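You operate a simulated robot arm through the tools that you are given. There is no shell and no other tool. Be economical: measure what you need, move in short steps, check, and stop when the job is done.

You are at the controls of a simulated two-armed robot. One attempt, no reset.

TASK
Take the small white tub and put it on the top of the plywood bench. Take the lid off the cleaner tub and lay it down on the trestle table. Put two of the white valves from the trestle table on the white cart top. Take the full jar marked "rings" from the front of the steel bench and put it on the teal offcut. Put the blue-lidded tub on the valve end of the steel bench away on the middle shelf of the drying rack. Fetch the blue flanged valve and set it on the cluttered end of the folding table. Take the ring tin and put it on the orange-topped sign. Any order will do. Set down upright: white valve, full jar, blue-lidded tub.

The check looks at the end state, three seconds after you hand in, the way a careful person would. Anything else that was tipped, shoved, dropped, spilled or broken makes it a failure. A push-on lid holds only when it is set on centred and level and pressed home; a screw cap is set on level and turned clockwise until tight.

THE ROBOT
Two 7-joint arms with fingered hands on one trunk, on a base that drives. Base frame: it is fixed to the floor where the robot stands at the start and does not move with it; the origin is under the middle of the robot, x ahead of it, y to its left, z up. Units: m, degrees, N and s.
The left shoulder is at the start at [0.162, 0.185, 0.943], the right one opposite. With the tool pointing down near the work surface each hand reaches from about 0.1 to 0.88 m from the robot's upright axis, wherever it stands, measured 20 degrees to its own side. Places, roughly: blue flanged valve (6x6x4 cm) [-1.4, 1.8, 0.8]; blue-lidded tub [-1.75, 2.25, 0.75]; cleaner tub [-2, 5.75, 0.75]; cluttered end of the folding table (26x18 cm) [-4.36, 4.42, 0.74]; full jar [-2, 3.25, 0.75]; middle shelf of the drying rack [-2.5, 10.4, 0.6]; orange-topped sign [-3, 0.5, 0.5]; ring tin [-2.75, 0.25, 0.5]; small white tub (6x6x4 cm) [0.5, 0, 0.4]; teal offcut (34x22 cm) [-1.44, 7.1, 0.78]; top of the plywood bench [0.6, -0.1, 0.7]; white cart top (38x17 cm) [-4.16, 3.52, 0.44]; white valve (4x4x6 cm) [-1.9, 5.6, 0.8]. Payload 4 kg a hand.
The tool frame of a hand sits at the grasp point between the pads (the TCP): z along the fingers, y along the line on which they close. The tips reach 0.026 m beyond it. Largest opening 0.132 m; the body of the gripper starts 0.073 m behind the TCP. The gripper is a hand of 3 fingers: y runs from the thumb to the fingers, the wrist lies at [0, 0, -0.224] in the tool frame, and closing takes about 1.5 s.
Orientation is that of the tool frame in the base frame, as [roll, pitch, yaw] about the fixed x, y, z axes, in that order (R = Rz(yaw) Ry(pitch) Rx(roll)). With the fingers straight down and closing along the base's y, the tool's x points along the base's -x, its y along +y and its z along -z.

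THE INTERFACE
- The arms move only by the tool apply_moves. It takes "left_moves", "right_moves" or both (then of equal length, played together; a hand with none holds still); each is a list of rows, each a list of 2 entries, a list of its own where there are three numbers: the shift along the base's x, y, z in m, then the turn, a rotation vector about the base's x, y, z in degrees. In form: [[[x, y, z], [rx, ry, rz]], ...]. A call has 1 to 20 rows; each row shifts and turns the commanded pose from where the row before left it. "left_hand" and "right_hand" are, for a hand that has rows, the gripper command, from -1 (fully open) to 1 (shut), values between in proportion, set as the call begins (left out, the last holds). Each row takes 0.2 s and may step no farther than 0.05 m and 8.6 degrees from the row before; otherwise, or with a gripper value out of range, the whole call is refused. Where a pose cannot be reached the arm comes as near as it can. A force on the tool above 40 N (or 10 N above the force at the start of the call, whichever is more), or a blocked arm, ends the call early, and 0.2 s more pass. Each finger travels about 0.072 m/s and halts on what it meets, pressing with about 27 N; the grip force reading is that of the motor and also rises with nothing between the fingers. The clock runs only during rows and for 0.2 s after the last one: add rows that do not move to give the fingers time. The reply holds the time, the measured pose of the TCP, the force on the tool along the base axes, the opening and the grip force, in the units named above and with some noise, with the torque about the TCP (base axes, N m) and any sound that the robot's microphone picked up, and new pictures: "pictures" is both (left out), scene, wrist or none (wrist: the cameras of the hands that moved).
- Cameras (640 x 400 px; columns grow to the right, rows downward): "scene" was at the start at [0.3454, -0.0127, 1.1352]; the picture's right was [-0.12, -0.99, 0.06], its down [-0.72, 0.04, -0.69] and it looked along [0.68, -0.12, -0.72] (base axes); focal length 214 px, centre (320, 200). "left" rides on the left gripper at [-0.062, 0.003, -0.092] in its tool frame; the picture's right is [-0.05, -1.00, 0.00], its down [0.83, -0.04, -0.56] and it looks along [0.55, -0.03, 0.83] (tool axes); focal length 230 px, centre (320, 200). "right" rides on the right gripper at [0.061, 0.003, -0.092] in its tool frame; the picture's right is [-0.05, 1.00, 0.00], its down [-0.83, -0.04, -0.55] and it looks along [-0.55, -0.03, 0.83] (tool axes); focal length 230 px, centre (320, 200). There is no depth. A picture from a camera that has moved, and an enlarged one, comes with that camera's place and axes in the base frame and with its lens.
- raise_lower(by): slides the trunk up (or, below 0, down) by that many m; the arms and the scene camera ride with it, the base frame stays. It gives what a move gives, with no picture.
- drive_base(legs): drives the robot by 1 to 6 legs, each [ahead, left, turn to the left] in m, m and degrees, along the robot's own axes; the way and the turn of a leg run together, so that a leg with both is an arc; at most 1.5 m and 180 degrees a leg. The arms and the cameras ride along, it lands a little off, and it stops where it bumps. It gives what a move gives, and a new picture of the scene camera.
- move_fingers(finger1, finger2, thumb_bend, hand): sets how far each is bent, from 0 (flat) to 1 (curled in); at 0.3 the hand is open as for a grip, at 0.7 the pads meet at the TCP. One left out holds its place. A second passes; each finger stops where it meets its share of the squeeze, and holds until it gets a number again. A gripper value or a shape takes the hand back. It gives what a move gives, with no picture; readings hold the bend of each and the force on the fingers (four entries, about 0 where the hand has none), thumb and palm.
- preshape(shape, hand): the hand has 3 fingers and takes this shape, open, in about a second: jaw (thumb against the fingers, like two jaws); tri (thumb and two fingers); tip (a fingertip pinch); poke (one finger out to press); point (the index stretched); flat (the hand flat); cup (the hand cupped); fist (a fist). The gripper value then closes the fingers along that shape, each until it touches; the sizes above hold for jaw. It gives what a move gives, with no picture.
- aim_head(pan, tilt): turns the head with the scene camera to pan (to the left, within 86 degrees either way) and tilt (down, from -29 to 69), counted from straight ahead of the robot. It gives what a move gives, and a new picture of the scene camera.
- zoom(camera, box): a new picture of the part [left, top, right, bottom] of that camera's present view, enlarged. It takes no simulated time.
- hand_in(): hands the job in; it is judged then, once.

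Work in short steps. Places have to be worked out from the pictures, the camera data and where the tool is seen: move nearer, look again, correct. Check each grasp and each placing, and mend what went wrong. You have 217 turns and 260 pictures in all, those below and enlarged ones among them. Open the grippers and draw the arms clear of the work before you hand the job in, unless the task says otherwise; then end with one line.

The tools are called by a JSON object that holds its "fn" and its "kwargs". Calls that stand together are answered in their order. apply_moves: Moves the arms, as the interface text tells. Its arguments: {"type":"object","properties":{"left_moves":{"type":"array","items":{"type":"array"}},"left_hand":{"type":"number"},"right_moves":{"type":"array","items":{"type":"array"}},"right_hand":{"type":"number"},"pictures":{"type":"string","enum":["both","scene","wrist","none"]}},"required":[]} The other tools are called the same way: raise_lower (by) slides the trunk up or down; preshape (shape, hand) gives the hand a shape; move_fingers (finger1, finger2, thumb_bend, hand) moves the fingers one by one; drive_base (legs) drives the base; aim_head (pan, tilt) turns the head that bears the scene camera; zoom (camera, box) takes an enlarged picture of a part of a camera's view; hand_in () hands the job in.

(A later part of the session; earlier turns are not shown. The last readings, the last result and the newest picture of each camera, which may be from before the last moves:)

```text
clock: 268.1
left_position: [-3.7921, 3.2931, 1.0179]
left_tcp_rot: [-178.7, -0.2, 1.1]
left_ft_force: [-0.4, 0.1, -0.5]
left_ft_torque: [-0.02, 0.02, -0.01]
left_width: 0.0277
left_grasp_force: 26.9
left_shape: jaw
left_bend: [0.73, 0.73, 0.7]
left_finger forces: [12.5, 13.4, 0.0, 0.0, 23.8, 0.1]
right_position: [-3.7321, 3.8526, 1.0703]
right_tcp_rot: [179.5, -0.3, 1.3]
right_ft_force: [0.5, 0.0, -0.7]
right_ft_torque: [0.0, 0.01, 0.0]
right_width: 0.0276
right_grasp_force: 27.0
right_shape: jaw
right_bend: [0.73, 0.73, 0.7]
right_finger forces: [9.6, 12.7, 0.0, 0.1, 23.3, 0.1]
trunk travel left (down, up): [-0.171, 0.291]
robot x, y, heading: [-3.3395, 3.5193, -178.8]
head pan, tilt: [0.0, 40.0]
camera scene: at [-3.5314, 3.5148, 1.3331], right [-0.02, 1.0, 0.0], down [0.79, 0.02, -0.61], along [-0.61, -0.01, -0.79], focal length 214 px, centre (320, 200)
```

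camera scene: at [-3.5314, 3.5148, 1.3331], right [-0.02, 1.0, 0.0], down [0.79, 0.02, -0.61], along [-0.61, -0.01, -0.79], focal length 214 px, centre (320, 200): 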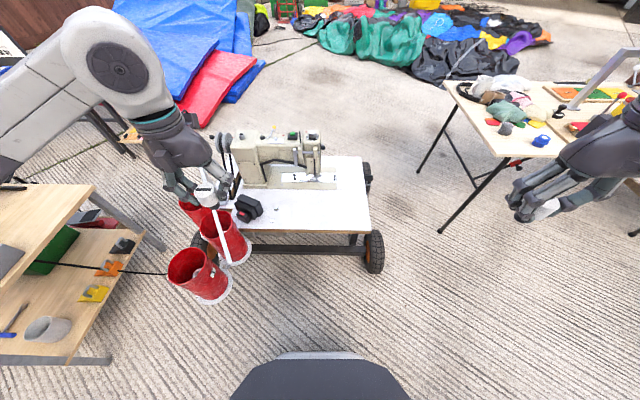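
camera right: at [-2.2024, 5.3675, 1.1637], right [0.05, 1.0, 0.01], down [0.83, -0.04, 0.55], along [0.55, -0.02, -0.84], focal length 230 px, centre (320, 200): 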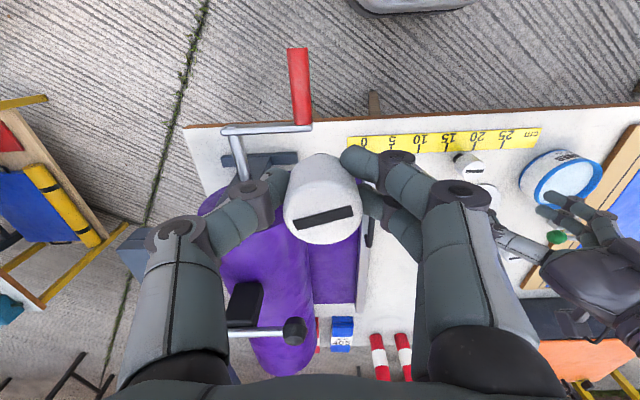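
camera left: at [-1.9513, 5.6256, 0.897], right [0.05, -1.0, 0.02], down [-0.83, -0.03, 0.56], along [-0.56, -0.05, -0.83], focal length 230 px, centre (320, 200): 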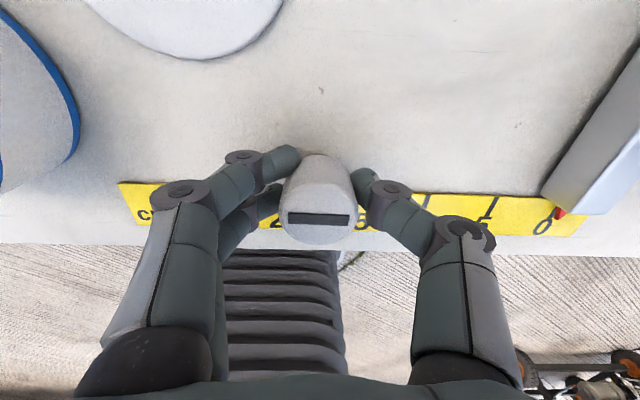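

The free white strip is x -4.25..-4.07, y 3.33..3.71 in front of the sewing machine. I go 0.2 m nearer and lower the trunk.

{"fn": "drive_base", "kwargs": {"legs": [[0.2, 0, -1]]}}

{"fn": "raise_lower", "kwargs": {"by": -0.15}}

```text
clock: 269.7
left_position: [-3.9982, 3.3013, 1.0189]
left_tcp_rot: [-178.7, -0.2, 0.0]
left_ft_force: [-0.2, 0.0, 0.2]
left_ft_torque: [0.0, -0.01, 0.0]
left_width: 0.0277
left_grasp_force: 26.5
left_shape: jaw
left_bend: [0.73, 0.73, 0.7]
left_finger forces: [12.5, 13.4, 0.0, 0.1, 23.7, 0.1]
right_position: [-3.926, 3.8567, 1.07]
right_tcp_rot: [179.5, -0.3, 0.1]
right_ft_force: [0.2, -0.2, -0.4]
right_ft_torque: [0.02, 0.0, 0.02]
right_width: 0.0274
right_grasp_force: 27.2
right_shape: jaw
right_bend: [0.73, 0.73, 0.7]
right_finger forces: [9.6, 12.7, 0.0, 0.0, 23.3, 0.1]
trunk travel left (down, up): [-0.171, 0.291]
robot x, y, heading: [-3.5391, 3.5157, -180.0]
head pan, tilt: [0.0, 40.0]
camera scene: at [-3.7322, 3.5165, 1.333], right [0.0, 1.0, 0.0], down [0.79, 0.0, -0.61], along [-0.61, 0.0, -0.79], focal length 214 px, centre (320, 200)
```

scene: 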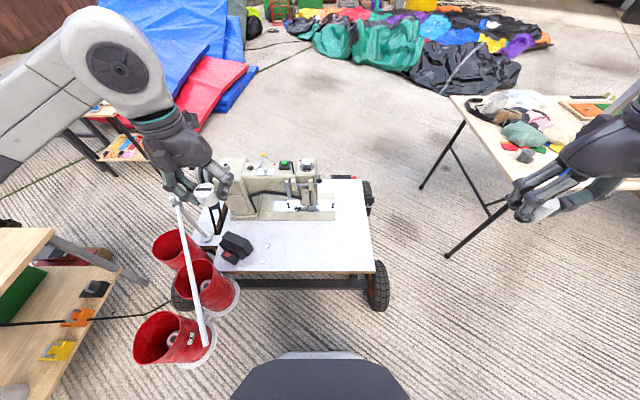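

```text
clock: 271.4
left_position: [-3.9955, 3.2994, 0.8696]
left_tcp_rot: [-178.8, -0.1, 0.0]
left_ft_force: [0.3, 0.0, 0.2]
left_ft_torque: [0.0, 0.02, 0.02]
left_width: 0.0276
left_grasp_force: 27.0
left_shape: jaw
left_bend: [0.73, 0.73, 0.7]
left_finger forces: [12.7, 13.6, 0.1, 0.0, 23.7, 0.1]
right_position: [-3.9508, 3.8582, 0.8753]
right_tcp_rot: [179.5, -6.4, 0.0]
right_ft_force: [0.0, 0.1, -0.5]
right_ft_torque: [0.01, -0.03, -0.03]
right_width: 0.0275
right_grasp_force: 27.3
right_shape: jaw
right_bend: [0.73, 0.73, 0.7]
right_finger forces: [9.8, 12.8, 0.0, 0.0, 23.3, 0.0]
trunk travel left (down, up): [-0.021, 0.441]
robot x, y, heading: [-3.5419, 3.5157, -179.7]
head pan, tilt: [0.0, 40.0]
```

I move the right hand over [-4.13, 3.61] first, levelling its small tilt.

{"fn": "apply_moves", "kwargs": {"right_moves": [[[-0.026, -0.036, 0], [0, 3.2, 0]], [[-0.026, -0.036, 0], [0, 3.2, 0]], [[-0.026, -0.036, 0], [0, 0, 0]], [[-0.026, -0.036, 0], [0, 0, 0]], [[-0.026, -0.036, -0.01], [0, 0, 0]], [[-0.026, -0.036, -0.01], [0, 0, 0]], [[-0.026, -0.034, -0.01], [0, 0, 0]], [[0, 0, -0.04], [0, 0, 0]], [[0, 0, -0.045], [0, 0, 0]], [[0, 0, -0.045], [0, 0, 0]], [[0, 0, -0.045], [0, 0, 0]], [[0, 0, 0], [0, 0, 0]]]}}

```text
clock: 274.0
left_position: [-3.9971, 3.3006, 0.8695]
left_tcp_rot: [-178.8, -0.1, 0.1]
left_ft_force: [0.6, 0.3, 0.4]
left_ft_torque: [-0.02, 0.0, -0.01]
left_width: 0.0278
left_grasp_force: 26.5
left_shape: jaw
left_bend: [0.73, 0.73, 0.7]
left_finger forces: [12.9, 13.7, 0.0, 0.0, 23.7, 0.0]
right_position: [-4.1314, 3.606, 0.6693]
right_tcp_rot: [179.5, 0.0, 0.1]
right_ft_force: [1.0, 0.3, -1.0]
right_ft_torque: [0.01, -0.01, -0.04]
right_width: 0.0271
right_grasp_force: 26.6
right_shape: jaw
right_bend: [0.73, 0.73, 0.7]
right_finger forces: [10.3, 13.3, 0.0, 0.2, 23.2, 0.0]
trunk travel left (down, up): [-0.021, 0.441]
robot x, y, heading: [-3.5428, 3.5148, -179.7]
head pan, tilt: [0.0, 40.0]
camera scene: at [-3.8649, 3.5163, 1.1024], right [0.0, 1.0, 0.0], down [0.93, 0.0, -0.37], along [-0.37, 0.0, -0.93], focal length 214 px, centre (320, 200)
camera right: at [-4.0696, 3.6043, 0.7624], right [-0.05, -1.0, 0.01], down [-0.83, 0.05, 0.55], along [-0.55, 0.02, -0.83], focal length 230 px, centre (320, 200)
```

scene: 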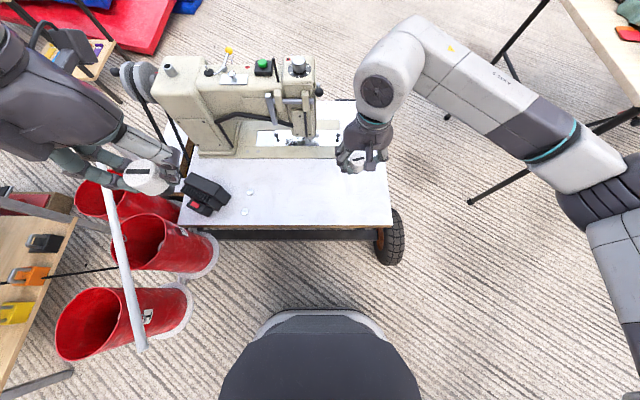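
right: 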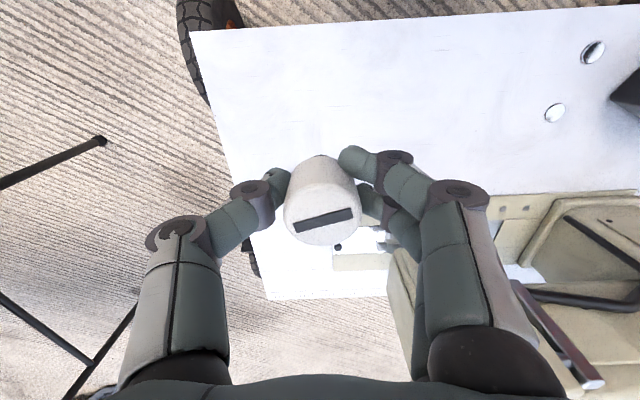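

Below is clear white top. I lower to just above it, then in small steps.

{"fn": "apply_moves", "kwargs": {"right_moves": [[[0, 0, -0.045], [0, 0, 0]], [[0, 0, -0.045], [0, 0, 0]], [[0, 0, -0.04], [0, 0, 0]], [[0, 0, -0.015], [0, 0, 0]], [[0, 0, -0.01], [0, 0, 0]], [[0, 0, -0.005], [0, 0, 0]], [[0, 0, 0], [0, 0, 0]]], "pictures": "wrist"}}

```text
clock: 275.6
left_position: [-3.9964, 3.2999, 0.868]
left_tcp_rot: [-178.7, -0.2, 0.0]
left_ft_force: [0.3, -0.1, -0.7]
left_ft_torque: [-0.02, 0.04, -0.01]
left_width: 0.0278
left_grasp_force: 26.7
left_shape: jaw
left_bend: [0.73, 0.73, 0.7]
left_finger forces: [12.9, 13.6, 0.0, 0.0, 23.7, 0.0]
right_position: [-4.1345, 3.6073, 0.5092]
right_tcp_rot: [179.6, -0.1, 0.1]
right_ft_force: [0.0, 0.0, -0.4]
right_ft_torque: [0.0, 0.02, -0.05]
right_width: 0.0275
right_grasp_force: 27.0
right_shape: jaw
right_bend: [0.73, 0.73, 0.7]
right_finger forces: [10.5, 13.3, 0.1, 0.1, 23.2, 0.1]
trunk travel left (down, up): [-0.021, 0.441]
robot x, y, heading: [-3.5415, 3.5151, -179.9]
head pan, tilt: [0.0, 40.0]
camera right: at [-4.0712, 3.6053, 0.6026], right [-0.05, -1.0, 0.01], down [-0.83, 0.05, 0.55], along [-0.55, 0.02, -0.83], focal length 230 px, centre (320, 200)
```

right: 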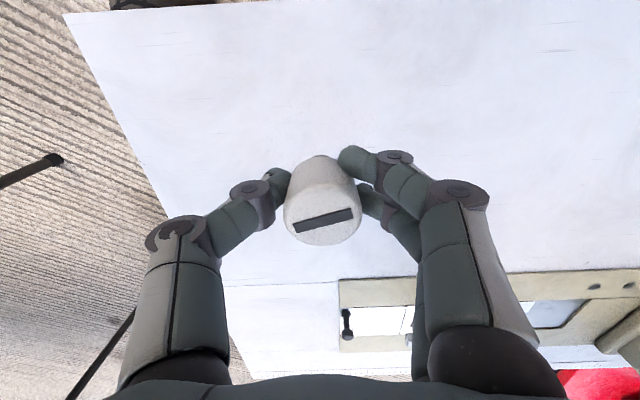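

{"fn": "apply_moves", "kwargs": {"right_moves": [[[0, 0, -0.004], [0, 0, 0]], [[0, 0, -0.004], [0, 0, 0]], [[0, 0, -0.004], [0, 0, 0]], [[0, 0, -0.003], [0, 0, 0]], [[0, 0, 0], [0, 0, 0]]], "pictures": "none"}}

```text
clock: 276.8
left_position: [-3.9968, 3.3003, 0.8688]
left_tcp_rot: [-178.7, -0.2, 0.0]
left_ft_force: [-0.6, 0.4, -1.0]
left_ft_torque: [-0.01, 0.03, -0.02]
left_width: 0.0277
left_grasp_force: 27.0
left_shape: jaw
left_bend: [0.73, 0.73, 0.7]
left_finger forces: [12.8, 13.5, 0.0, 0.1, 23.7, 0.0]
right_position: [-4.1336, 3.6069, 0.4944]
right_tcp_rot: [179.5, -0.1, 0.1]
right_ft_force: [0.4, 0.1, -0.1]
right_ft_torque: [0.01, -0.03, 0.03]
right_width: 0.0275
right_grasp_force: 26.9
right_shape: jaw
right_bend: [0.73, 0.73, 0.7]
right_finger forces: [10.6, 13.4, 0.0, 0.1, 23.2, 0.1]
trunk travel left (down, up): [-0.021, 0.441]
robot x, y, heading: [-3.5398, 3.5191, -180.1]
head pan, tilt: [0.0, 40.0]
```

{"fn": "apply_moves", "kwargs": {"right_moves": [[[0, 0, -0.004], [0, 0, 0]], [[0, 0, -0.003], [0, 0, 0]], [[0, 0, -0.003], [0, 0, 0]], [[0, 0, -0.003], [0, 0, 0]], [[0, 0, 0], [0, 0, 0]]], "pictures": "none"}}

```text
clock: 278.0
left_position: [-3.9977, 3.2995, 0.8678]
left_tcp_rot: [-178.7, -0.2, 0.0]
left_ft_force: [-0.4, 0.3, -0.7]
left_ft_torque: [-0.02, 0.02, -0.01]
left_width: 0.0273
left_grasp_force: 27.1
left_shape: jaw
left_bend: [0.73, 0.73, 0.7]
left_finger forces: [12.7, 13.7, 0.0, 0.0, 23.7, 0.0]
right_position: [-4.1324, 3.6074, 0.4818]
right_tcp_rot: [179.5, 0.0, 0.1]
right_ft_force: [-0.7, 0.5, -0.3]
right_ft_torque: [-0.02, 0.01, -0.01]
right_width: 0.0272
right_grasp_force: 27.2
right_shape: jaw
right_bend: [0.73, 0.73, 0.7]
right_finger forces: [10.5, 13.4, 0.0, 0.0, 23.2, 0.0]
trunk travel left (down, up): [-0.021, 0.441]
robot x, y, heading: [-3.539, 3.5172, -180.0]
head pan, tilt: [0.0, 40.0]
```

{"fn": "apply_moves", "kwargs": {"right_moves": [[[0, 0, -0.004], [0, 0, 0]], [[0, 0, -0.003], [0, 0, 0]], [[0, 0, -0.003], [0, 0, 0]], [[0, 0, -0.003], [0, 0, 0]], [[0, 0, 0], [0, 0, 0]]], "pictures": "wrist"}}

```text
clock: 279.2
left_position: [-3.9941, 3.3016, 0.8714]
left_tcp_rot: [-178.8, 0.0, -0.1]
left_ft_force: [0.4, 0.3, -0.2]
left_ft_torque: [0.02, -0.01, 0.02]
left_width: 0.0275
left_grasp_force: 27.4
left_shape: jaw
left_bend: [0.73, 0.73, 0.7]
left_finger forces: [12.8, 13.7, 0.0, 0.0, 23.7, 0.0]
right_position: [-4.1333, 3.6074, 0.4726]
right_tcp_rot: [179.3, 0.3, 0.1]
right_ft_force: [2.2, 3.0, 31.5]
right_ft_torque: [0.11, 0.02, -0.05]
right_width: 0.0297
right_grasp_force: 27.7
right_shape: jaw
right_bend: [0.74, 0.74, 0.71]
right_finger forces: [13.6, 16.8, 0.0, 0.0, 32.4, 0.0]
trunk travel left (down, up): [-0.021, 0.441]
robot x, y, heading: [-3.5394, 3.5193, -180.2]
head pan, tilt: [0.0, 40.0]
camera right: at [-4.0706, 3.6045, 0.5652], right [-0.05, -1.0, 0.01], down [-0.83, 0.05, 0.56], along [-0.56, 0.02, -0.83], focal length 230 px, centre (320, 200)
```

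right: 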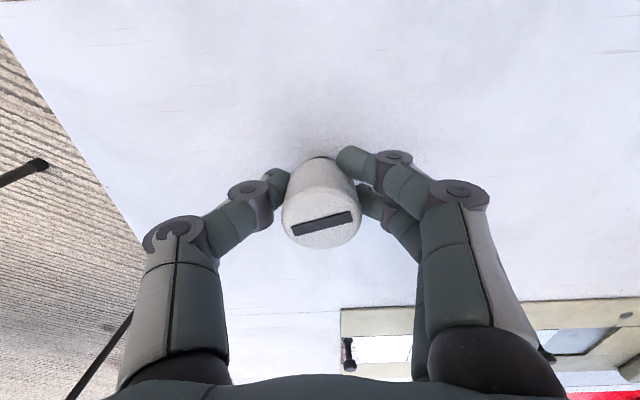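

Contact at 31 N. I ease off 4 mm, open and rise.

{"fn": "apply_moves", "kwargs": {"right_moves": [[[0, 0, 0.003], [0, 0, 0]], [[0, 0, 0], [0, 0, 0]]], "pictures": "none"}}

{"fn": "apply_moves", "kwargs": {"right_moves": [[[0, 0, 0], [0, 0, 0]], [[0, 0, 0], [0, 0, 0]], [[0, 0, 0], [0, 0, 0]], [[0, 0, 0], [0, 0, 0]], [[0, 0, 0.03], [0, 0, 0]], [[0, 0, 0.045], [0, 0, 0]], [[0, 0, 0.045], [0, 0, 0]], [[0, 0, 0.045], [0, 0, 0]], [[0, 0, 0.045], [0, 0, 0]], [[0, 0, 0], [0, 0, 0]]], "right_hand": -0.3}}

```text
clock: 279.8
left_position: [-3.9958, 3.3011, 0.8692]
left_tcp_rot: [-178.7, -0.1, 0.0]
left_ft_force: [0.3, -0.7, -0.8]
left_ft_torque: [0.01, -0.01, 0.0]
left_width: 0.0274
left_grasp_force: 27.3
left_shape: jaw
left_bend: [0.73, 0.73, 0.7]
left_finger forces: [12.7, 13.6, 0.0, 0.0, 23.6, 0.0]
right_position: [-4.1329, 3.6063, 0.4733]
right_tcp_rot: [179.4, 0.1, 0.0]
right_ft_force: [-3.9, 0.5, 24.7]
right_ft_torque: [-0.02, 0.16, -0.01]
right_width: 0.0296
right_grasp_force: 26.6
right_shape: jaw
right_bend: [0.74, 0.74, 0.71]
right_finger forces: [12.9, 17.2, 0.0, 0.0, 29.4, 0.0]
trunk travel left (down, up): [-0.021, 0.441]
robot x, y, heading: [-3.5375, 3.5143, -180.1]
head pan, tilt: [0.0, 40.0]
```

```text
clock: 282.0
left_position: [-3.9978, 3.2999, 0.8671]
left_tcp_rot: [-178.7, -0.2, 0.0]
left_ft_force: [0.2, 0.1, -1.0]
left_ft_torque: [0.02, 0.02, -0.02]
left_width: 0.0277
left_grasp_force: 26.8
left_shape: jaw
left_bend: [0.73, 0.73, 0.7]
left_finger forces: [12.8, 13.7, 0.1, 0.0, 23.7, 0.0]
right_position: [-4.1333, 3.6081, 0.6813]
right_tcp_rot: [179.5, -0.1, 0.1]
right_ft_force: [0.1, 0.7, -0.7]
right_ft_torque: [0.01, 0.01, -0.01]
right_width: 0.0855
right_grasp_force: 0.1
right_shape: jaw
right_bend: [0.7, 0.7, 0.68]
right_finger forces: [0.0, 0.0, 0.0, 0.0, 0.0, 0.1]
trunk travel left (down, up): [-0.021, 0.441]
robot x, y, heading: [-3.5379, 3.5155, -179.9]
head pan, tilt: [0.0, 40.0]
camera scene: at [-3.8658, 3.5165, 1.1018], right [0.0, 1.0, 0.0], down [0.93, 0.0, -0.37], along [-0.37, 0.0, -0.93], focal length 214 px, centre (320, 200)
camera right: at [-4.0715, 3.6054, 0.775], right [-0.05, -1.0, 0.01], down [-0.83, 0.05, 0.55], along [-0.55, 0.02, -0.83], focal length 230 px, centre (320, 200)
```

scene: 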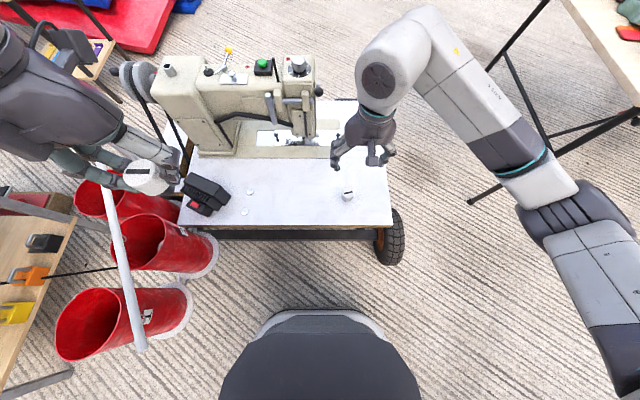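
right: 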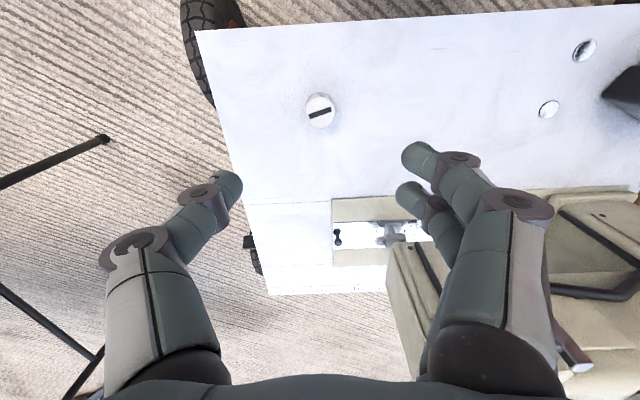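

The first valve stands upright on the cart. I retract the right arm and bring the left one over [-4.12, 3.45].

{"fn": "apply_moves", "kwargs": {"right_moves": [[[0, 0, 0.045], [0, 0, 0]], [[0, 0, 0.045], [0, 0, 0]], [[0, 0, 0.045], [0, 0, 0]], [[0.02, 0.02, 0.04], [0, 0, 0]], [[0.03, 0.035, 0], [0, 0, 0]], [[0.03, 0.035, 0], [0, 0, 0]], [[0.03, 0.035, 0], [0, 0, 0]], [[0.03, 0.035, 0], [0, 0, 0]], [[0.03, 0.035, 0], [0, 0, 0]], [[0, 0, 0], [0, 0, 0]], [[0, 0, 0], [0, 0, 0]], [[0, 0, 0], [0, 0, 0]], [[0, 0, 0], [0, 0, 0]], [[0, 0, 0], [0, 0, 0]]], "left_moves": [[[0, 0, 0], [0, 0, 0]], [[0, 0, 0], [0, 0, 0]], [[0, 0, 0], [0, 0, 0]], [[0, 0, 0], [0, 0, 0]], [[-0.025, 0.03, 0], [0, 0, 0]], [[-0.025, 0.03, 0], [0, 0, 0]], [[-0.025, 0.03, 0], [0, 0, 0]], [[-0.025, 0.03, 0], [0, 0, 0]], [[-0.024, 0.03, -0.01], [0, 0, 0]], [[0, 0, -0.045], [0, 0, 0]], [[0, 0, -0.045], [0, 0, 0]], [[0, 0, -0.045], [0, 0, 0]], [[0, 0, -0.045], [0, 0, 0]], [[0, 0, 0], [0, 0, 0]]]}}

```text
clock: 285.0
left_position: [-4.1215, 3.4498, 0.6797]
left_tcp_rot: [-178.7, -0.2, 0.0]
left_ft_force: [0.3, -0.1, -0.3]
left_ft_torque: [-0.01, -0.01, -0.02]
left_width: 0.0276
left_grasp_force: 26.9
left_shape: jaw
left_bend: [0.73, 0.73, 0.7]
left_finger forces: [13.2, 14.0, 0.1, 0.1, 23.8, 0.0]
right_position: [-3.9629, 3.8023, 0.8579]
right_tcp_rot: [179.5, 0.0, 0.2]
right_ft_force: [-0.8, 2.1, 0.7]
right_ft_torque: [0.02, 0.0, -0.01]
right_width: 0.0855
right_grasp_force: 0.0
right_shape: jaw
right_bend: [0.7, 0.7, 0.68]
right_finger forces: [0.1, 0.1, 0.0, 0.1, 0.0, 0.1]
trunk travel left (down, up): [-0.021, 0.441]
robot x, y, heading: [-3.5413, 3.5178, -179.7]
head pan, tilt: [0.0, 40.0]
camera scene: at [-3.8649, 3.5165, 1.1024], right [0.0, 1.0, 0.0], down [0.93, 0.0, -0.37], along [-0.37, 0.0, -0.93], focal length 214 px, centre (320, 200)
camera right: at [-3.9006, 3.8008, 0.9513], right [-0.05, -1.0, 0.01], down [-0.83, 0.05, 0.55], along [-0.55, 0.02, -0.83], focal length 230 px, centre (320, 200)
camera left: at [-4.1832, 3.4451, 0.7708], right [-0.05, 1.0, 0.02], down [0.83, 0.03, 0.56], along [0.56, 0.05, -0.83], focal length 230 px, centre (320, 200)
```

scene: 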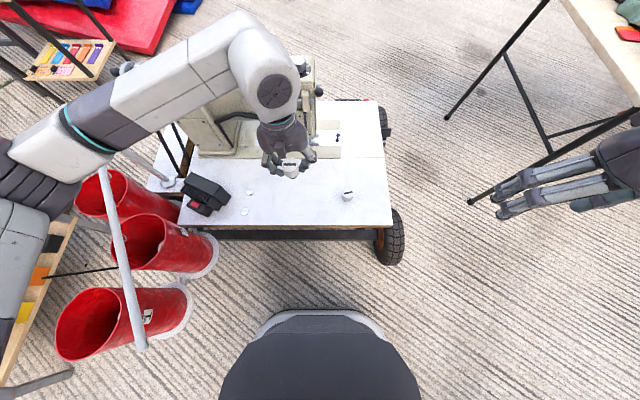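
right: 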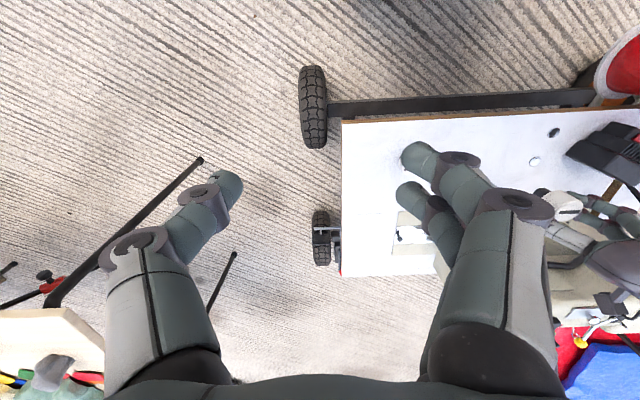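
left: 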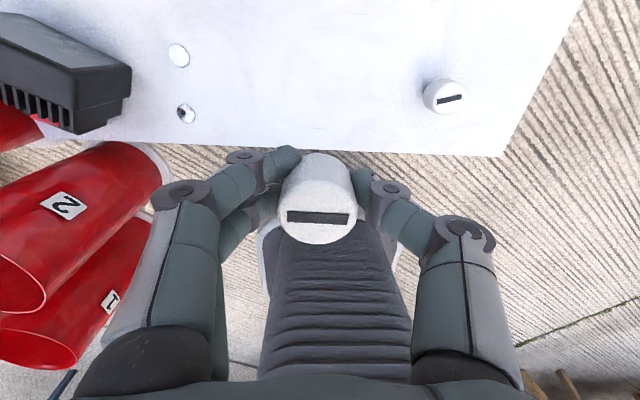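

Position is good. I lower toward the top, watching for any arm contact.

{"fn": "apply_moves", "kwargs": {"left_moves": [[[0, 0, -0.04], [0, 0, 0]], [[0, 0, -0.04], [0, 0, 0]], [[0, 0, -0.04], [0, 0, 0]], [[0, 0, -0.035], [0, 0, 0]], [[0, 0, -0.02], [0, 0, 0]], [[0, 0, -0.01], [0, 0, 0]], [[0, 0, -0.005], [0, 0, 0]], [[0, 0, 0], [0, 0, 0]]]}}

```text
clock: 286.8
left_position: [-4.1236, 3.4508, 0.4929]
left_tcp_rot: [-178.9, 0.1, 0.1]
left_ft_force: [-0.2, 0.1, 0.2]
left_ft_torque: [-0.01, 0.02, 0.04]
left_width: 0.0275
left_grasp_force: 26.8
left_shape: jaw
left_bend: [0.73, 0.73, 0.7]
left_finger forces: [13.3, 14.0, 0.0, 0.0, 23.8, 0.0]
right_position: [-3.9633, 3.8037, 0.8597]
right_tcp_rot: [179.4, 0.2, 0.0]
right_ft_force: [0.4, 0.2, -0.8]
right_ft_torque: [-0.01, 0.07, -0.01]
right_width: 0.0855
right_grasp_force: 0.1
right_shape: jaw
right_bend: [0.7, 0.7, 0.68]
right_finger forces: [0.1, 0.0, 0.1, 0.1, 0.1, 0.0]
trunk travel left (down, up): [-0.021, 0.441]
robot x, y, heading: [-3.5411, 3.5167, -180.0]
head pan, tilt: [0.0, 40.0]
camera scene: at [-3.8638, 3.5179, 1.1036], right [0.0, 1.0, 0.0], down [0.93, 0.0, -0.37], along [-0.37, 0.0, -0.93], focal length 214 px, centre (320, 200)
camera left: at [-4.1843, 3.445, 0.5842], right [-0.05, 1.0, 0.02], down [0.83, 0.03, 0.55], along [0.55, 0.05, -0.83], focal length 230 px, centre (320, 200)
```

scene: 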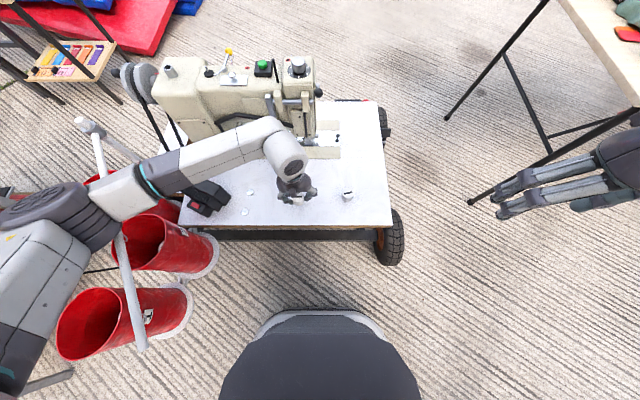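
left: 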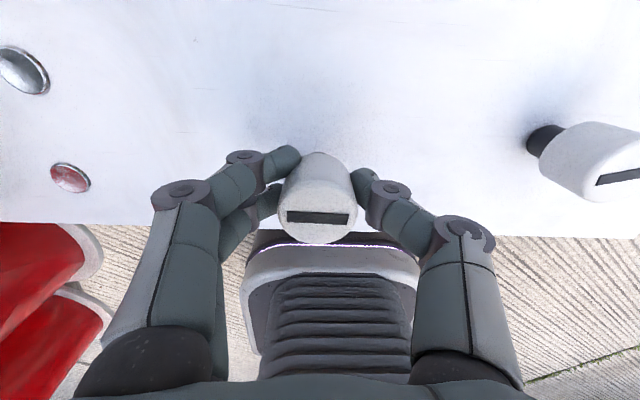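

No contact so far; 2 cm to go in small steps.

{"fn": "apply_moves", "kwargs": {"left_moves": [[[0, 0, -0.005], [0, 0, 0]], [[0, 0, -0.005], [0, 0, 0]], [[0, 0, -0.004], [0, 0, 0]], [[0, 0, -0.003], [0, 0, 0]], [[0, 0, -0.003], [0, 0, 0]], [[0, 0, 0], [0, 0, 0]]], "pictures": "none"}}

```text
clock: 288.2
left_position: [-4.1296, 3.4506, 0.4807]
left_tcp_rot: [-179.1, 1.3, 0.0]
left_ft_force: [-0.1, 0.2, 0.5]
left_ft_torque: [-0.04, -0.01, -0.01]
left_width: 0.0276
left_grasp_force: 26.8
left_shape: jaw
left_bend: [0.73, 0.73, 0.7]
left_finger forces: [13.4, 14.1, 0.0, 0.0, 23.7, 0.0]
right_position: [-3.9612, 3.8069, 0.86]
right_tcp_rot: [179.2, 0.3, 0.1]
right_ft_force: [0.2, 0.4, 0.2]
right_ft_torque: [0.01, 0.02, -0.02]
right_width: 0.0854
right_grasp_force: 0.0
right_shape: jaw
right_bend: [0.7, 0.7, 0.68]
right_finger forces: [0.0, 0.0, 0.0, 0.0, 0.0, 0.0]
trunk travel left (down, up): [-0.021, 0.441]
robot x, y, heading: [-3.5433, 3.5183, -179.9]
head pan, tilt: [0.0, 40.0]
```

The pose drifts slightly – the forearm seems to be touching the white bar. I raise up again, then shift the base right so the left forearm comes from a clearer direction.

{"fn": "apply_moves", "kwargs": {"left_moves": [[[0, 0, 0.04], [0, 0, 0]], [[0, 0, 0.045], [0, 0, 0]], [[0, 0, 0.045], [0, 0, 0]], [[0, 0, 0.045], [0, 0, 0]], [[0, 0, 0], [0, 0, 0]]], "pictures": "none"}}

```text
clock: 289.4
left_position: [-4.1209, 3.4507, 0.6432]
left_tcp_rot: [-178.7, -0.1, 0.0]
left_ft_force: [0.2, 0.3, 0.1]
left_ft_torque: [0.0, -0.01, 0.04]
left_width: 0.0275
left_grasp_force: 27.1
left_shape: jaw
left_bend: [0.73, 0.73, 0.7]
left_finger forces: [13.5, 14.1, 0.0, 0.1, 23.6, 0.0]
right_position: [-3.9628, 3.8026, 0.8588]
right_tcp_rot: [179.5, -0.1, 0.2]
right_ft_force: [-0.2, 0.0, 0.0]
right_ft_torque: [0.02, -0.01, 0.01]
right_width: 0.0853
right_grasp_force: 0.0
right_shape: jaw
right_bend: [0.7, 0.7, 0.68]
right_finger forces: [0.0, 0.0, 0.0, 0.1, 0.0, 0.0]
trunk travel left (down, up): [-0.021, 0.441]
robot x, y, heading: [-3.5377, 3.5167, -179.9]
head pan, tilt: [0.0, 40.0]
```

{"fn": "drive_base", "kwargs": {"legs": [[0, -0.25, 0]]}}

{"fn": "apply_moves", "kwargs": {"left_moves": [[[0, -0.04, 0.03], [0, 0, 0]], [[0, -0.045, 0.01], [0, 0, 0]], [[0, -0.045, 0], [0, 0, 0]], [[0, -0.045, 0], [0, 0, 0]], [[0, -0.045, 0], [0, 0, 0]], [[0, -0.035, -0.03], [0, 0, 0]], [[0, 0, -0.03], [0, 0, 0]], [[0, 0, 0], [0, 0, 0]]]}}

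```text
clock: 291.2
left_position: [-4.1221, 3.7019, 0.6434]
left_tcp_rot: [-178.8, -0.2, 0.1]
left_ft_force: [0.6, -0.4, 0.8]
left_ft_torque: [0.01, -0.01, 0.01]
left_width: 0.0275
left_grasp_force: 26.9
left_shape: jaw
left_bend: [0.73, 0.73, 0.7]
left_finger forces: [13.4, 14.0, 0.1, 0.0, 23.7, 0.0]
right_position: [-3.9646, 4.0543, 0.8583]
right_tcp_rot: [179.4, -0.1, 0.0]
right_ft_force: [0.0, 0.5, -0.4]
right_ft_torque: [-0.02, -0.01, -0.01]
right_width: 0.0857
right_grasp_force: 0.0
right_shape: jaw
right_bend: [0.7, 0.7, 0.68]
right_finger forces: [0.1, 0.0, 0.0, 0.1, 0.1, 0.0]
trunk travel left (down, up): [-0.021, 0.441]
robot x, y, heading: [-3.5429, 3.7682, -179.9]
head pan, tilt: [0.0, 40.0]
camera scene: at [-3.8656, 3.7678, 1.1021], right [0.0, 1.0, 0.0], down [0.93, 0.0, -0.37], along [-0.37, 0.0, -0.93], focal length 214 px, centre (320, 200)
```

scene: 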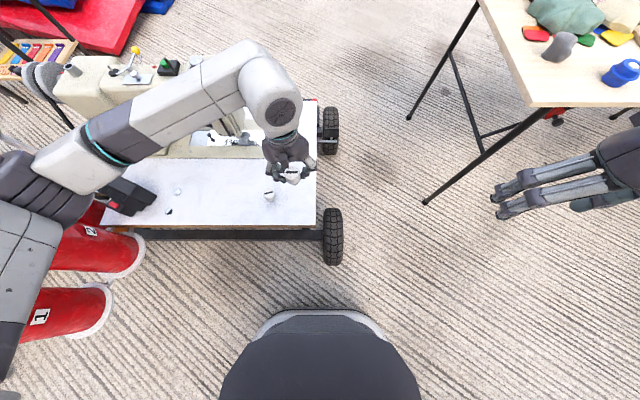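

```text
clock: 293.0
left_position: [-4.1229, 3.4464, 0.6235]
left_tcp_rot: [-178.7, 0.0, 0.0]
left_ft_force: [-0.3, 0.1, 0.1]
left_ft_torque: [-0.03, 0.01, -0.01]
left_width: 0.0274
left_grasp_force: 26.9
left_shape: jaw
left_bend: [0.73, 0.73, 0.7]
left_finger forces: [13.5, 14.1, 0.0, 0.0, 23.6, 0.0]
right_position: [-3.9639, 4.0531, 0.8593]
right_tcp_rot: [179.5, 0.0, 0.0]
right_ft_force: [0.5, 1.1, 0.4]
right_ft_torque: [0.02, -0.02, -0.02]
right_width: 0.0857
right_grasp_force: 0.1
right_shape: jaw
right_bend: [0.7, 0.7, 0.68]
right_finger forces: [0.0, 0.1, 0.0, 0.0, 0.1, 0.0]
trunk travel left (down, up): [-0.021, 0.441]
robot x, y, heading: [-3.5406, 3.769, -180.0]
head pan, tilt: [0.0, 40.0]
camera scene: at [-3.8653, 3.7667, 1.1023], right [0.0, 1.0, 0.0], down [0.93, 0.0, -0.37], along [-0.37, 0.0, -0.93], focal length 214 px, centre (320, 200)
camera left: at [-4.1841, 3.4402, 0.7147], right [-0.05, 1.0, 0.02], down [0.83, 0.03, 0.56], along [0.56, 0.05, -0.83], focal length 230 px, centre (320, 200)
```

scene: 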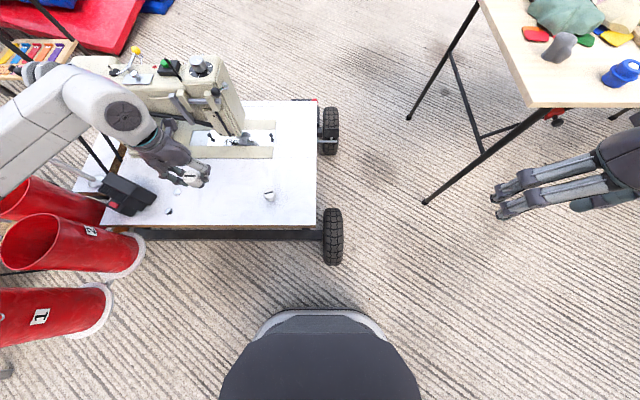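
left: 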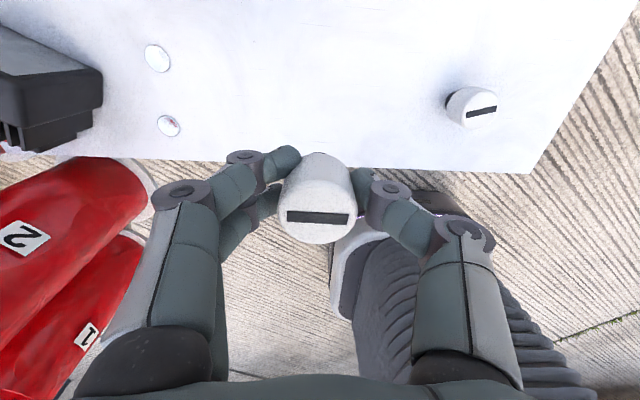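

To keep the left arm well away from the bar, I'll instead set this valve at [-4.20, 3.655], north-west of the first one. I move there at height.

{"fn": "apply_moves", "kwargs": {"left_moves": [[[0, 0.02, 0.045], [0, 0, 0]], [[-0.01, 0.045, 0], [0, 0, 0]], [[-0.02, 0.045, 0], [0, 0, 0]], [[-0.02, 0.045, 0], [0, 0, 0]], [[-0.02, 0.045, 0], [0, 0, 0]], [[-0.007, 0.009, -0.04], [0, 0, 0]], [[0, 0, -0.04], [0, 0, 0]], [[0, 0, 0], [0, 0, 0]]]}}

```text
clock: 294.8
left_position: [-4.1988, 3.6547, 0.588]
left_tcp_rot: [-178.7, -0.1, 0.1]
left_ft_force: [-0.5, 0.2, 0.5]
left_ft_torque: [0.0, -0.02, 0.05]
left_width: 0.0275
left_grasp_force: 27.4
left_shape: jaw
left_bend: [0.73, 0.73, 0.7]
left_finger forces: [13.4, 14.0, 0.1, 0.0, 23.6, 0.1]
right_position: [-3.9637, 4.0535, 0.8595]
right_tcp_rot: [179.6, 0.0, 0.1]
right_ft_force: [-0.4, 0.1, 0.8]
right_ft_torque: [-0.02, 0.02, -0.01]
right_width: 0.0857
right_grasp_force: 0.1
right_shape: jaw
right_bend: [0.7, 0.7, 0.68]
right_finger forces: [0.0, 0.0, 0.0, 0.1, 0.0, 0.0]
trunk travel left (down, up): [-0.021, 0.441]
robot x, y, heading: [-3.5391, 3.7651, -179.8]
head pan, tilt: [0.0, 40.0]
camera scene: at [-3.8653, 3.7669, 1.1023], right [0.0, 1.0, 0.0], down [0.93, 0.0, -0.37], along [-0.37, 0.0, -0.93], focal length 214 px, centre (320, 200)
camera left: at [-4.2605, 3.6493, 0.6799], right [-0.05, 1.0, 0.02], down [0.83, 0.03, 0.56], along [0.56, 0.05, -0.83], focal length 230 px, centre (320, 200)
```

scene: 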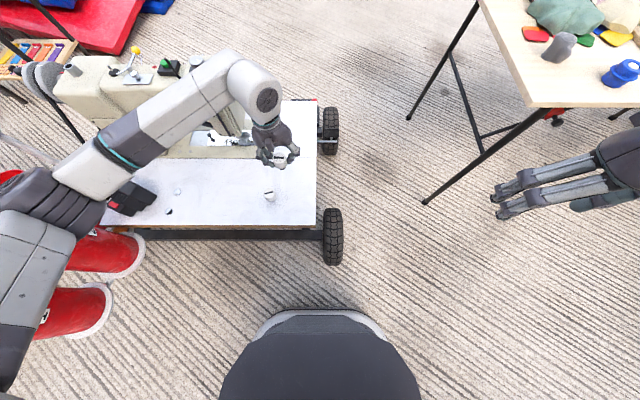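
left: 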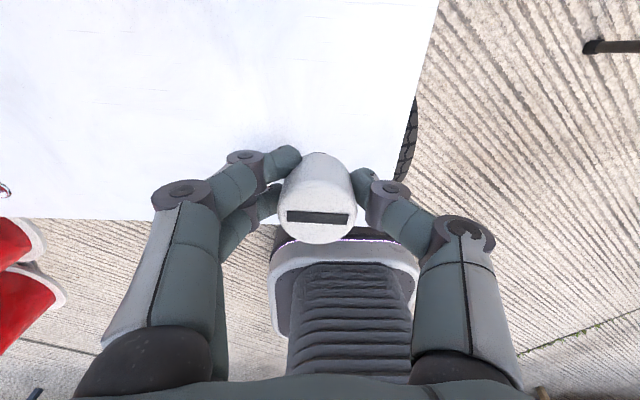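

Clear of the sewing machine. I shift slightly right and lower.

{"fn": "apply_moves", "kwargs": {"left_moves": [[[0.01, 0.012, -0.035], [0, 0, 0]], [[0, 0, -0.035], [0, 0, 0]], [[0, 0, -0.02], [0, 0, 0]], [[0, 0, -0.008], [0, 0, 0]], [[0, 0, -0.005], [0, 0, 0]], [[0, 0, -0.004], [0, 0, 0]], [[0, 0, 0], [0, 0, 0]]], "pictures": "none"}}

```text
clock: 296.4
left_position: [-4.1901, 3.666, 0.4809]
left_tcp_rot: [-178.8, -0.2, 0.0]
left_ft_force: [0.1, -0.1, -0.8]
left_ft_torque: [-0.04, 0.01, -0.01]
left_width: 0.0274
left_grasp_force: 27.0
left_shape: jaw
left_bend: [0.73, 0.73, 0.7]
left_finger forces: [13.4, 14.0, 0.0, 0.0, 23.5, 0.1]
right_position: [-3.9637, 4.0547, 0.8587]
right_tcp_rot: [179.6, -0.1, 0.1]
right_ft_force: [0.2, -0.3, 0.0]
right_ft_torque: [-0.01, -0.02, 0.01]
right_width: 0.0855
right_grasp_force: 0.1
right_shape: jaw
right_bend: [0.7, 0.7, 0.68]
right_finger forces: [0.0, 0.0, 0.0, 0.0, 0.0, 0.0]
trunk travel left (down, up): [-0.021, 0.441]
robot x, y, heading: [-3.5394, 3.7656, -180.1]
head pan, tilt: [0.0, 40.0]
```

{"fn": "apply_moves", "kwargs": {"left_moves": [[[0, 0, -0.003], [0, 0, 0]], [[0, 0, -0.002], [0, 0, 0]], [[0, 0, -0.002], [0, 0, 0]], [[0, 0, -0.002], [0, 0, 0]], [[0, 0, 0], [0, 0, 0]]], "pictures": "none"}}

```text
clock: 297.6
left_position: [-4.1896, 3.6673, 0.4753]
left_tcp_rot: [-178.7, 0.1, -0.1]
left_ft_force: [-0.1, -0.2, 9.7]
left_ft_torque: [-0.09, -0.01, 0.02]
left_width: 0.0277
left_grasp_force: 26.9
left_shape: jaw
left_bend: [0.73, 0.74, 0.7]
left_finger forces: [14.8, 16.0, 0.0, 0.1, 26.5, 0.0]
right_position: [-3.9628, 4.0536, 0.8592]
right_tcp_rot: [179.5, 0.0, 0.1]
right_ft_force: [0.8, 0.4, -0.4]
right_ft_torque: [-0.01, 0.0, 0.01]
right_width: 0.0854
right_grasp_force: 0.0
right_shape: jaw
right_bend: [0.7, 0.7, 0.68]
right_finger forces: [0.0, 0.0, 0.0, 0.0, 0.0, 0.0]
trunk travel left (down, up): [-0.021, 0.441]
robot x, y, heading: [-3.5378, 3.7699, -180.0]
head pan, tilt: [0.0, 40.0]
```

Contact (≈10 N). I open to a limited width and rise.

{"fn": "apply_moves", "kwargs": {"left_moves": [[[0, 0, 0], [0, 0, 0]], [[0, 0, 0], [0, 0, 0]], [[0, 0, 0], [0, 0, 0]], [[0, 0, 0], [0, 0, 0]], [[0, 0, 0.03], [0, 0, 0]], [[0, 0, 0.045], [0, 0, 0]], [[0, 0, 0.045], [0, 0, 0]], [[0, 0, 0.045], [0, 0, 0]], [[0.02, 0, 0.045], [0, 0, 0]], [[0.03, 0, 0.03], [0, 0, 0]], [[0.04, 0, 0.02], [0, 0, 0]], [[0.04, 0, 0.02], [0, 0, 0]], [[0, 0, 0], [0, 0, 0]]], "left_hand": -0.15}}

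```text
clock: 300.4
left_position: [-4.06, 3.6682, 0.7536]
left_tcp_rot: [-178.7, -0.2, 0.1]
left_ft_force: [-0.5, -0.6, -0.5]
left_ft_torque: [-0.01, -0.01, 0.01]
left_width: 0.0755
left_grasp_force: 0.1
left_shape: jaw
left_bend: [0.72, 0.72, 0.7]
left_finger forces: [0.0, 0.0, 0.0, 0.0, 0.1, 0.0]
right_position: [-3.9646, 4.0534, 0.8582]
right_tcp_rot: [179.5, -0.1, 0.0]
right_ft_force: [-0.3, -0.2, 0.0]
right_ft_torque: [0.0, 0.01, -0.01]
right_width: 0.0854
right_grasp_force: 0.0
right_shape: jaw
right_bend: [0.7, 0.7, 0.68]
right_finger forces: [0.0, 0.0, 0.0, 0.0, 0.0, 0.0]
trunk travel left (down, up): [-0.021, 0.441]
robot x, y, heading: [-3.5405, 3.7664, -180.0]
head pan, tilt: [0.0, 40.0]
camera scene: at [-3.866, 3.7668, 1.1018], right [0.0, 1.0, 0.0], down [0.93, 0.0, -0.37], along [-0.37, 0.0, -0.93], focal length 214 px, centre (320, 200)
camera left: at [-4.1214, 3.6624, 0.8442], right [-0.05, 1.0, 0.02], down [0.83, 0.03, 0.56], along [0.56, 0.05, -0.83], focal length 230 px, centre (320, 200)
```

scene: 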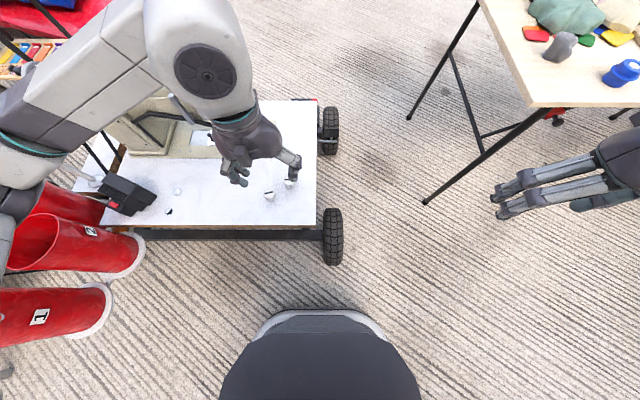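
left: 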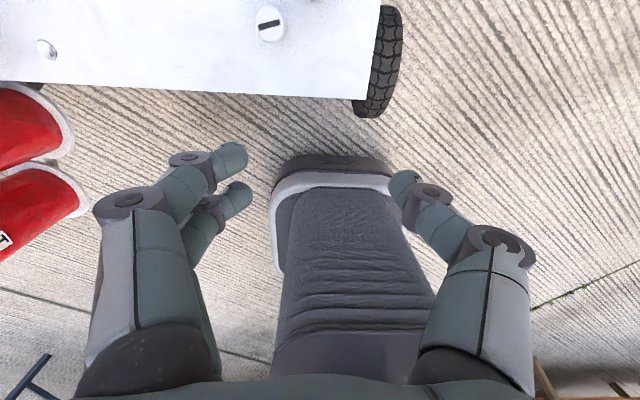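

Both valves seem to be standing. I back off and verify with a zoom.

{"fn": "drive_base", "kwargs": {"legs": [[-0.45, 0, 0]]}}

{"fn": "raise_lower", "kwargs": {"by": 0.15}}

{"fn": "aim_head", "kwargs": {"pan": 5, "tilt": 20}}

{"fn": "zoom", "kwargs": {"camera": "scene", "box": [160, 150, 480, 350]}}

```text
clock: 303.1
left_position: [-3.6126, 3.668, 0.7539]
left_tcp_rot: [-178.7, -0.1, 0.2]
left_ft_force: [0.3, -0.1, 0.4]
left_ft_torque: [-0.02, -0.01, -0.02]
left_width: 0.0755
left_grasp_force: 0.0
left_shape: jaw
left_bend: [0.72, 0.72, 0.7]
left_finger forces: [0.1, 0.0, 0.0, 0.0, 0.0, 0.0]
right_position: [-3.5177, 4.0533, 0.8583]
right_tcp_rot: [179.5, 0.0, 0.3]
right_ft_force: [-0.7, -1.0, 0.0]
right_ft_torque: [0.02, -0.01, -0.02]
right_width: 0.0854
right_grasp_force: 0.1
right_shape: jaw
right_bend: [0.7, 0.7, 0.68]
right_finger forces: [0.1, 0.0, 0.0, 0.0, 0.0, 0.0]
trunk travel left (down, up): [-0.021, 0.441]
robot x, y, heading: [-3.091, 3.7694, -179.7]
head pan, tilt: [0.0, 40.0]
camera scene: at [-3.4186, 3.7672, 1.1023], right [0.0, 1.0, 0.0], down [0.93, 0.0, -0.37], along [-0.37, 0.0, -0.93], focal length 214 px, centre (320, 200)
```

scene: 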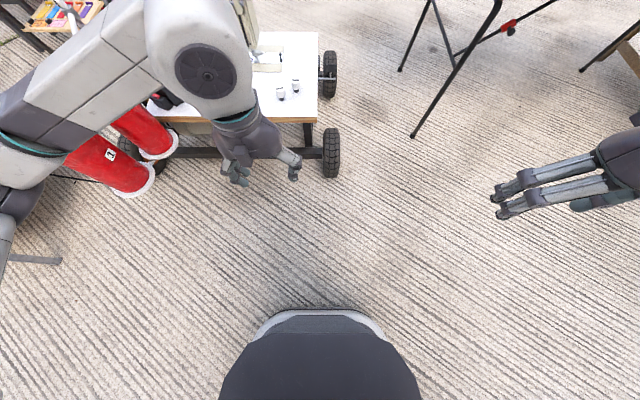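

```text
clock: 304.9
left_position: [-3.6125, 3.6683, 0.9022]
left_tcp_rot: [-178.7, -0.3, 0.2]
left_ft_force: [0.2, 0.1, 0.4]
left_ft_torque: [0.0, -0.01, -0.02]
left_width: 0.0756
left_grasp_force: 0.0
left_shape: jaw
left_bend: [0.72, 0.72, 0.7]
left_finger forces: [0.0, 0.0, 0.0, 0.0, 0.0, 0.1]
right_position: [-3.5186, 4.0539, 1.0083]
right_tcp_rot: [179.6, -0.1, 0.3]
right_ft_force: [0.5, 0.1, 0.0]
right_ft_torque: [-0.01, 0.01, -0.02]
right_width: 0.0856
right_grasp_force: 0.1
right_shape: jaw
right_bend: [0.7, 0.7, 0.68]
right_finger forces: [0.0, 0.0, 0.0, 0.0, 0.0, 0.1]
trunk travel left (down, up): [-0.171, 0.291]
robot x, y, heading: [-3.0934, 3.7685, -179.8]
head pan, tilt: [0.0, 40.0]
```

```text
clock: 305.7
left_position: [-3.613, 3.668, 0.9033]
left_tcp_rot: [-178.7, -0.2, 0.3]
left_ft_force: [0.2, 0.2, -0.5]
left_ft_torque: [-0.02, 0.0, 0.03]
left_width: 0.0753
left_grasp_force: 0.2
left_shape: jaw
left_bend: [0.72, 0.72, 0.7]
left_finger forces: [0.0, 0.0, 0.1, 0.0, 0.1, 0.0]
right_position: [-3.5183, 4.0531, 1.0076]
right_tcp_rot: [179.5, 0.0, 0.3]
right_ft_force: [-0.9, 0.1, 0.5]
right_ft_torque: [0.01, 0.03, 0.02]
right_width: 0.0854
right_grasp_force: 0.1
right_shape: jaw
right_bend: [0.7, 0.7, 0.68]
right_finger forces: [0.0, 0.0, 0.1, 0.0, 0.0, 0.0]
trunk travel left (down, up): [-0.171, 0.291]
robot x, y, heading: [-3.0929, 3.7709, -179.6]
head pan, tilt: [5.0, 20.0]
camera scene: at [-3.2996, 3.7596, 1.362], right [-0.09, 1.0, -0.02], down [0.54, 0.03, -0.84], along [-0.84, -0.09, -0.54], focal length 214 px, centre (320, 200)
```

scene: 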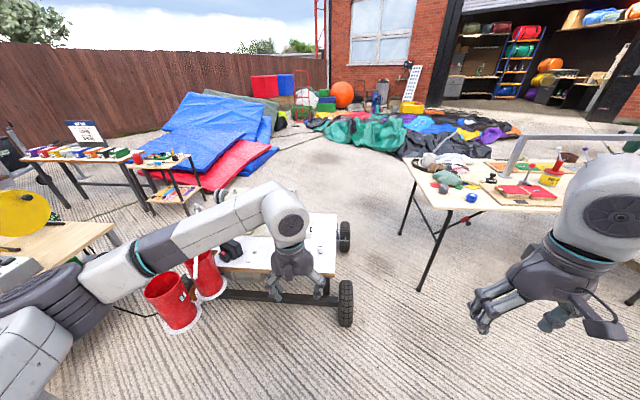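

```text
2.00 times, centred on (320, 250) of scene
camera zoom: at [-3.2996, 3.7596, 1.362], right [-0.09, 1.0, -0.02], down [0.54, 0.03, -0.84], along [-0.84, -0.09, -0.54], focal length 429 px, centre (320, 100)
```

zoom: 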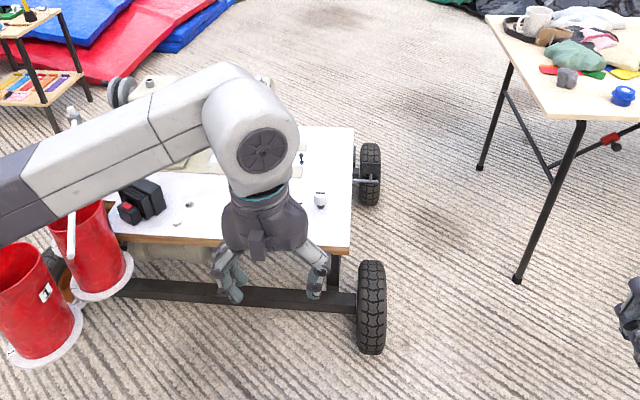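

Both valves stand upright on the cart. Next the jar: I turn around and drive to the steel bench's west side near the jars.

{"fn": "drive_base", "kwargs": {"legs": [[0.0, 0, 180], [0.5, -0.6, 0]]}}

{"fn": "zoom", "kwargs": {"camera": "scene", "box": [200, 130, 520, 330]}}

```text
clock: 317.2
left_position: [-2.0816, 3.2667, 0.9028]
left_tcp_rot: [-178.8, -0.2, 179.5]
left_ft_force: [-0.8, -0.1, 0.2]
left_ft_torque: [-0.01, -0.01, -0.02]
left_width: 0.0753
left_grasp_force: 0.0
left_shape: jaw
left_bend: [0.72, 0.72, 0.7]
left_finger forces: [0.0, 0.0, 0.0, 0.1, 0.0, 0.0]
right_position: [-2.1812, 2.8818, 1.0082]
right_tcp_rot: [179.4, 0.1, 179.7]
right_ft_force: [-0.7, 0.3, -0.6]
right_ft_torque: [0.03, 0.0, 0.02]
right_width: 0.0853
right_grasp_force: 0.2
right_shape: jaw
right_bend: [0.7, 0.7, 0.68]
right_finger forces: [0.0, 0.0, 0.0, 0.0, 0.0, 0.0]
trunk travel left (down, up): [-0.171, 0.291]
robot x, y, heading: [-2.6029, 3.1751, -0.3]
head pan, tilt: [5.0, 20.0]
camera scene: at [-2.3936, 3.1773, 1.362], right [0.08, -1.0, -0.02], down [-0.54, -0.03, -0.84], along [0.84, 0.08, -0.54], focal length 214 px, centre (320, 200)
```

scene: 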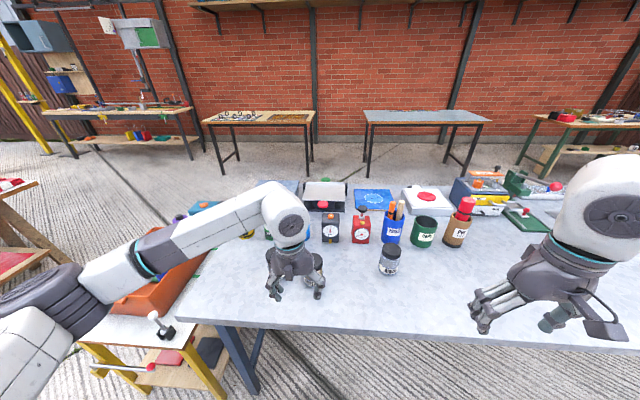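

```text
2.00 times, centred on (360, 230) of scene
camera zoom: at [-2.3936, 3.1773, 1.362], right [0.08, -1.0, -0.02], down [-0.54, -0.03, -0.84], along [0.84, 0.08, -0.54], focal length 429 px, centre (240, 140)
```

zoom: 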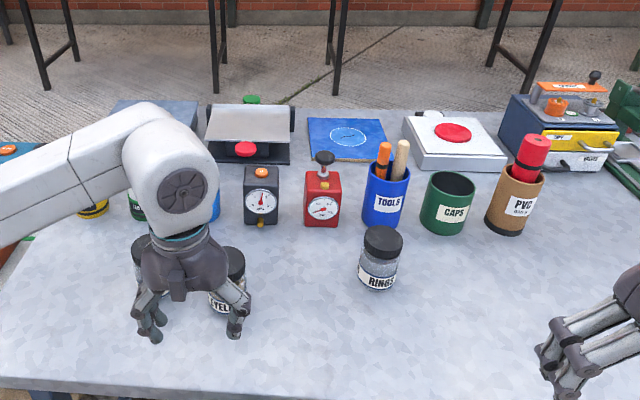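

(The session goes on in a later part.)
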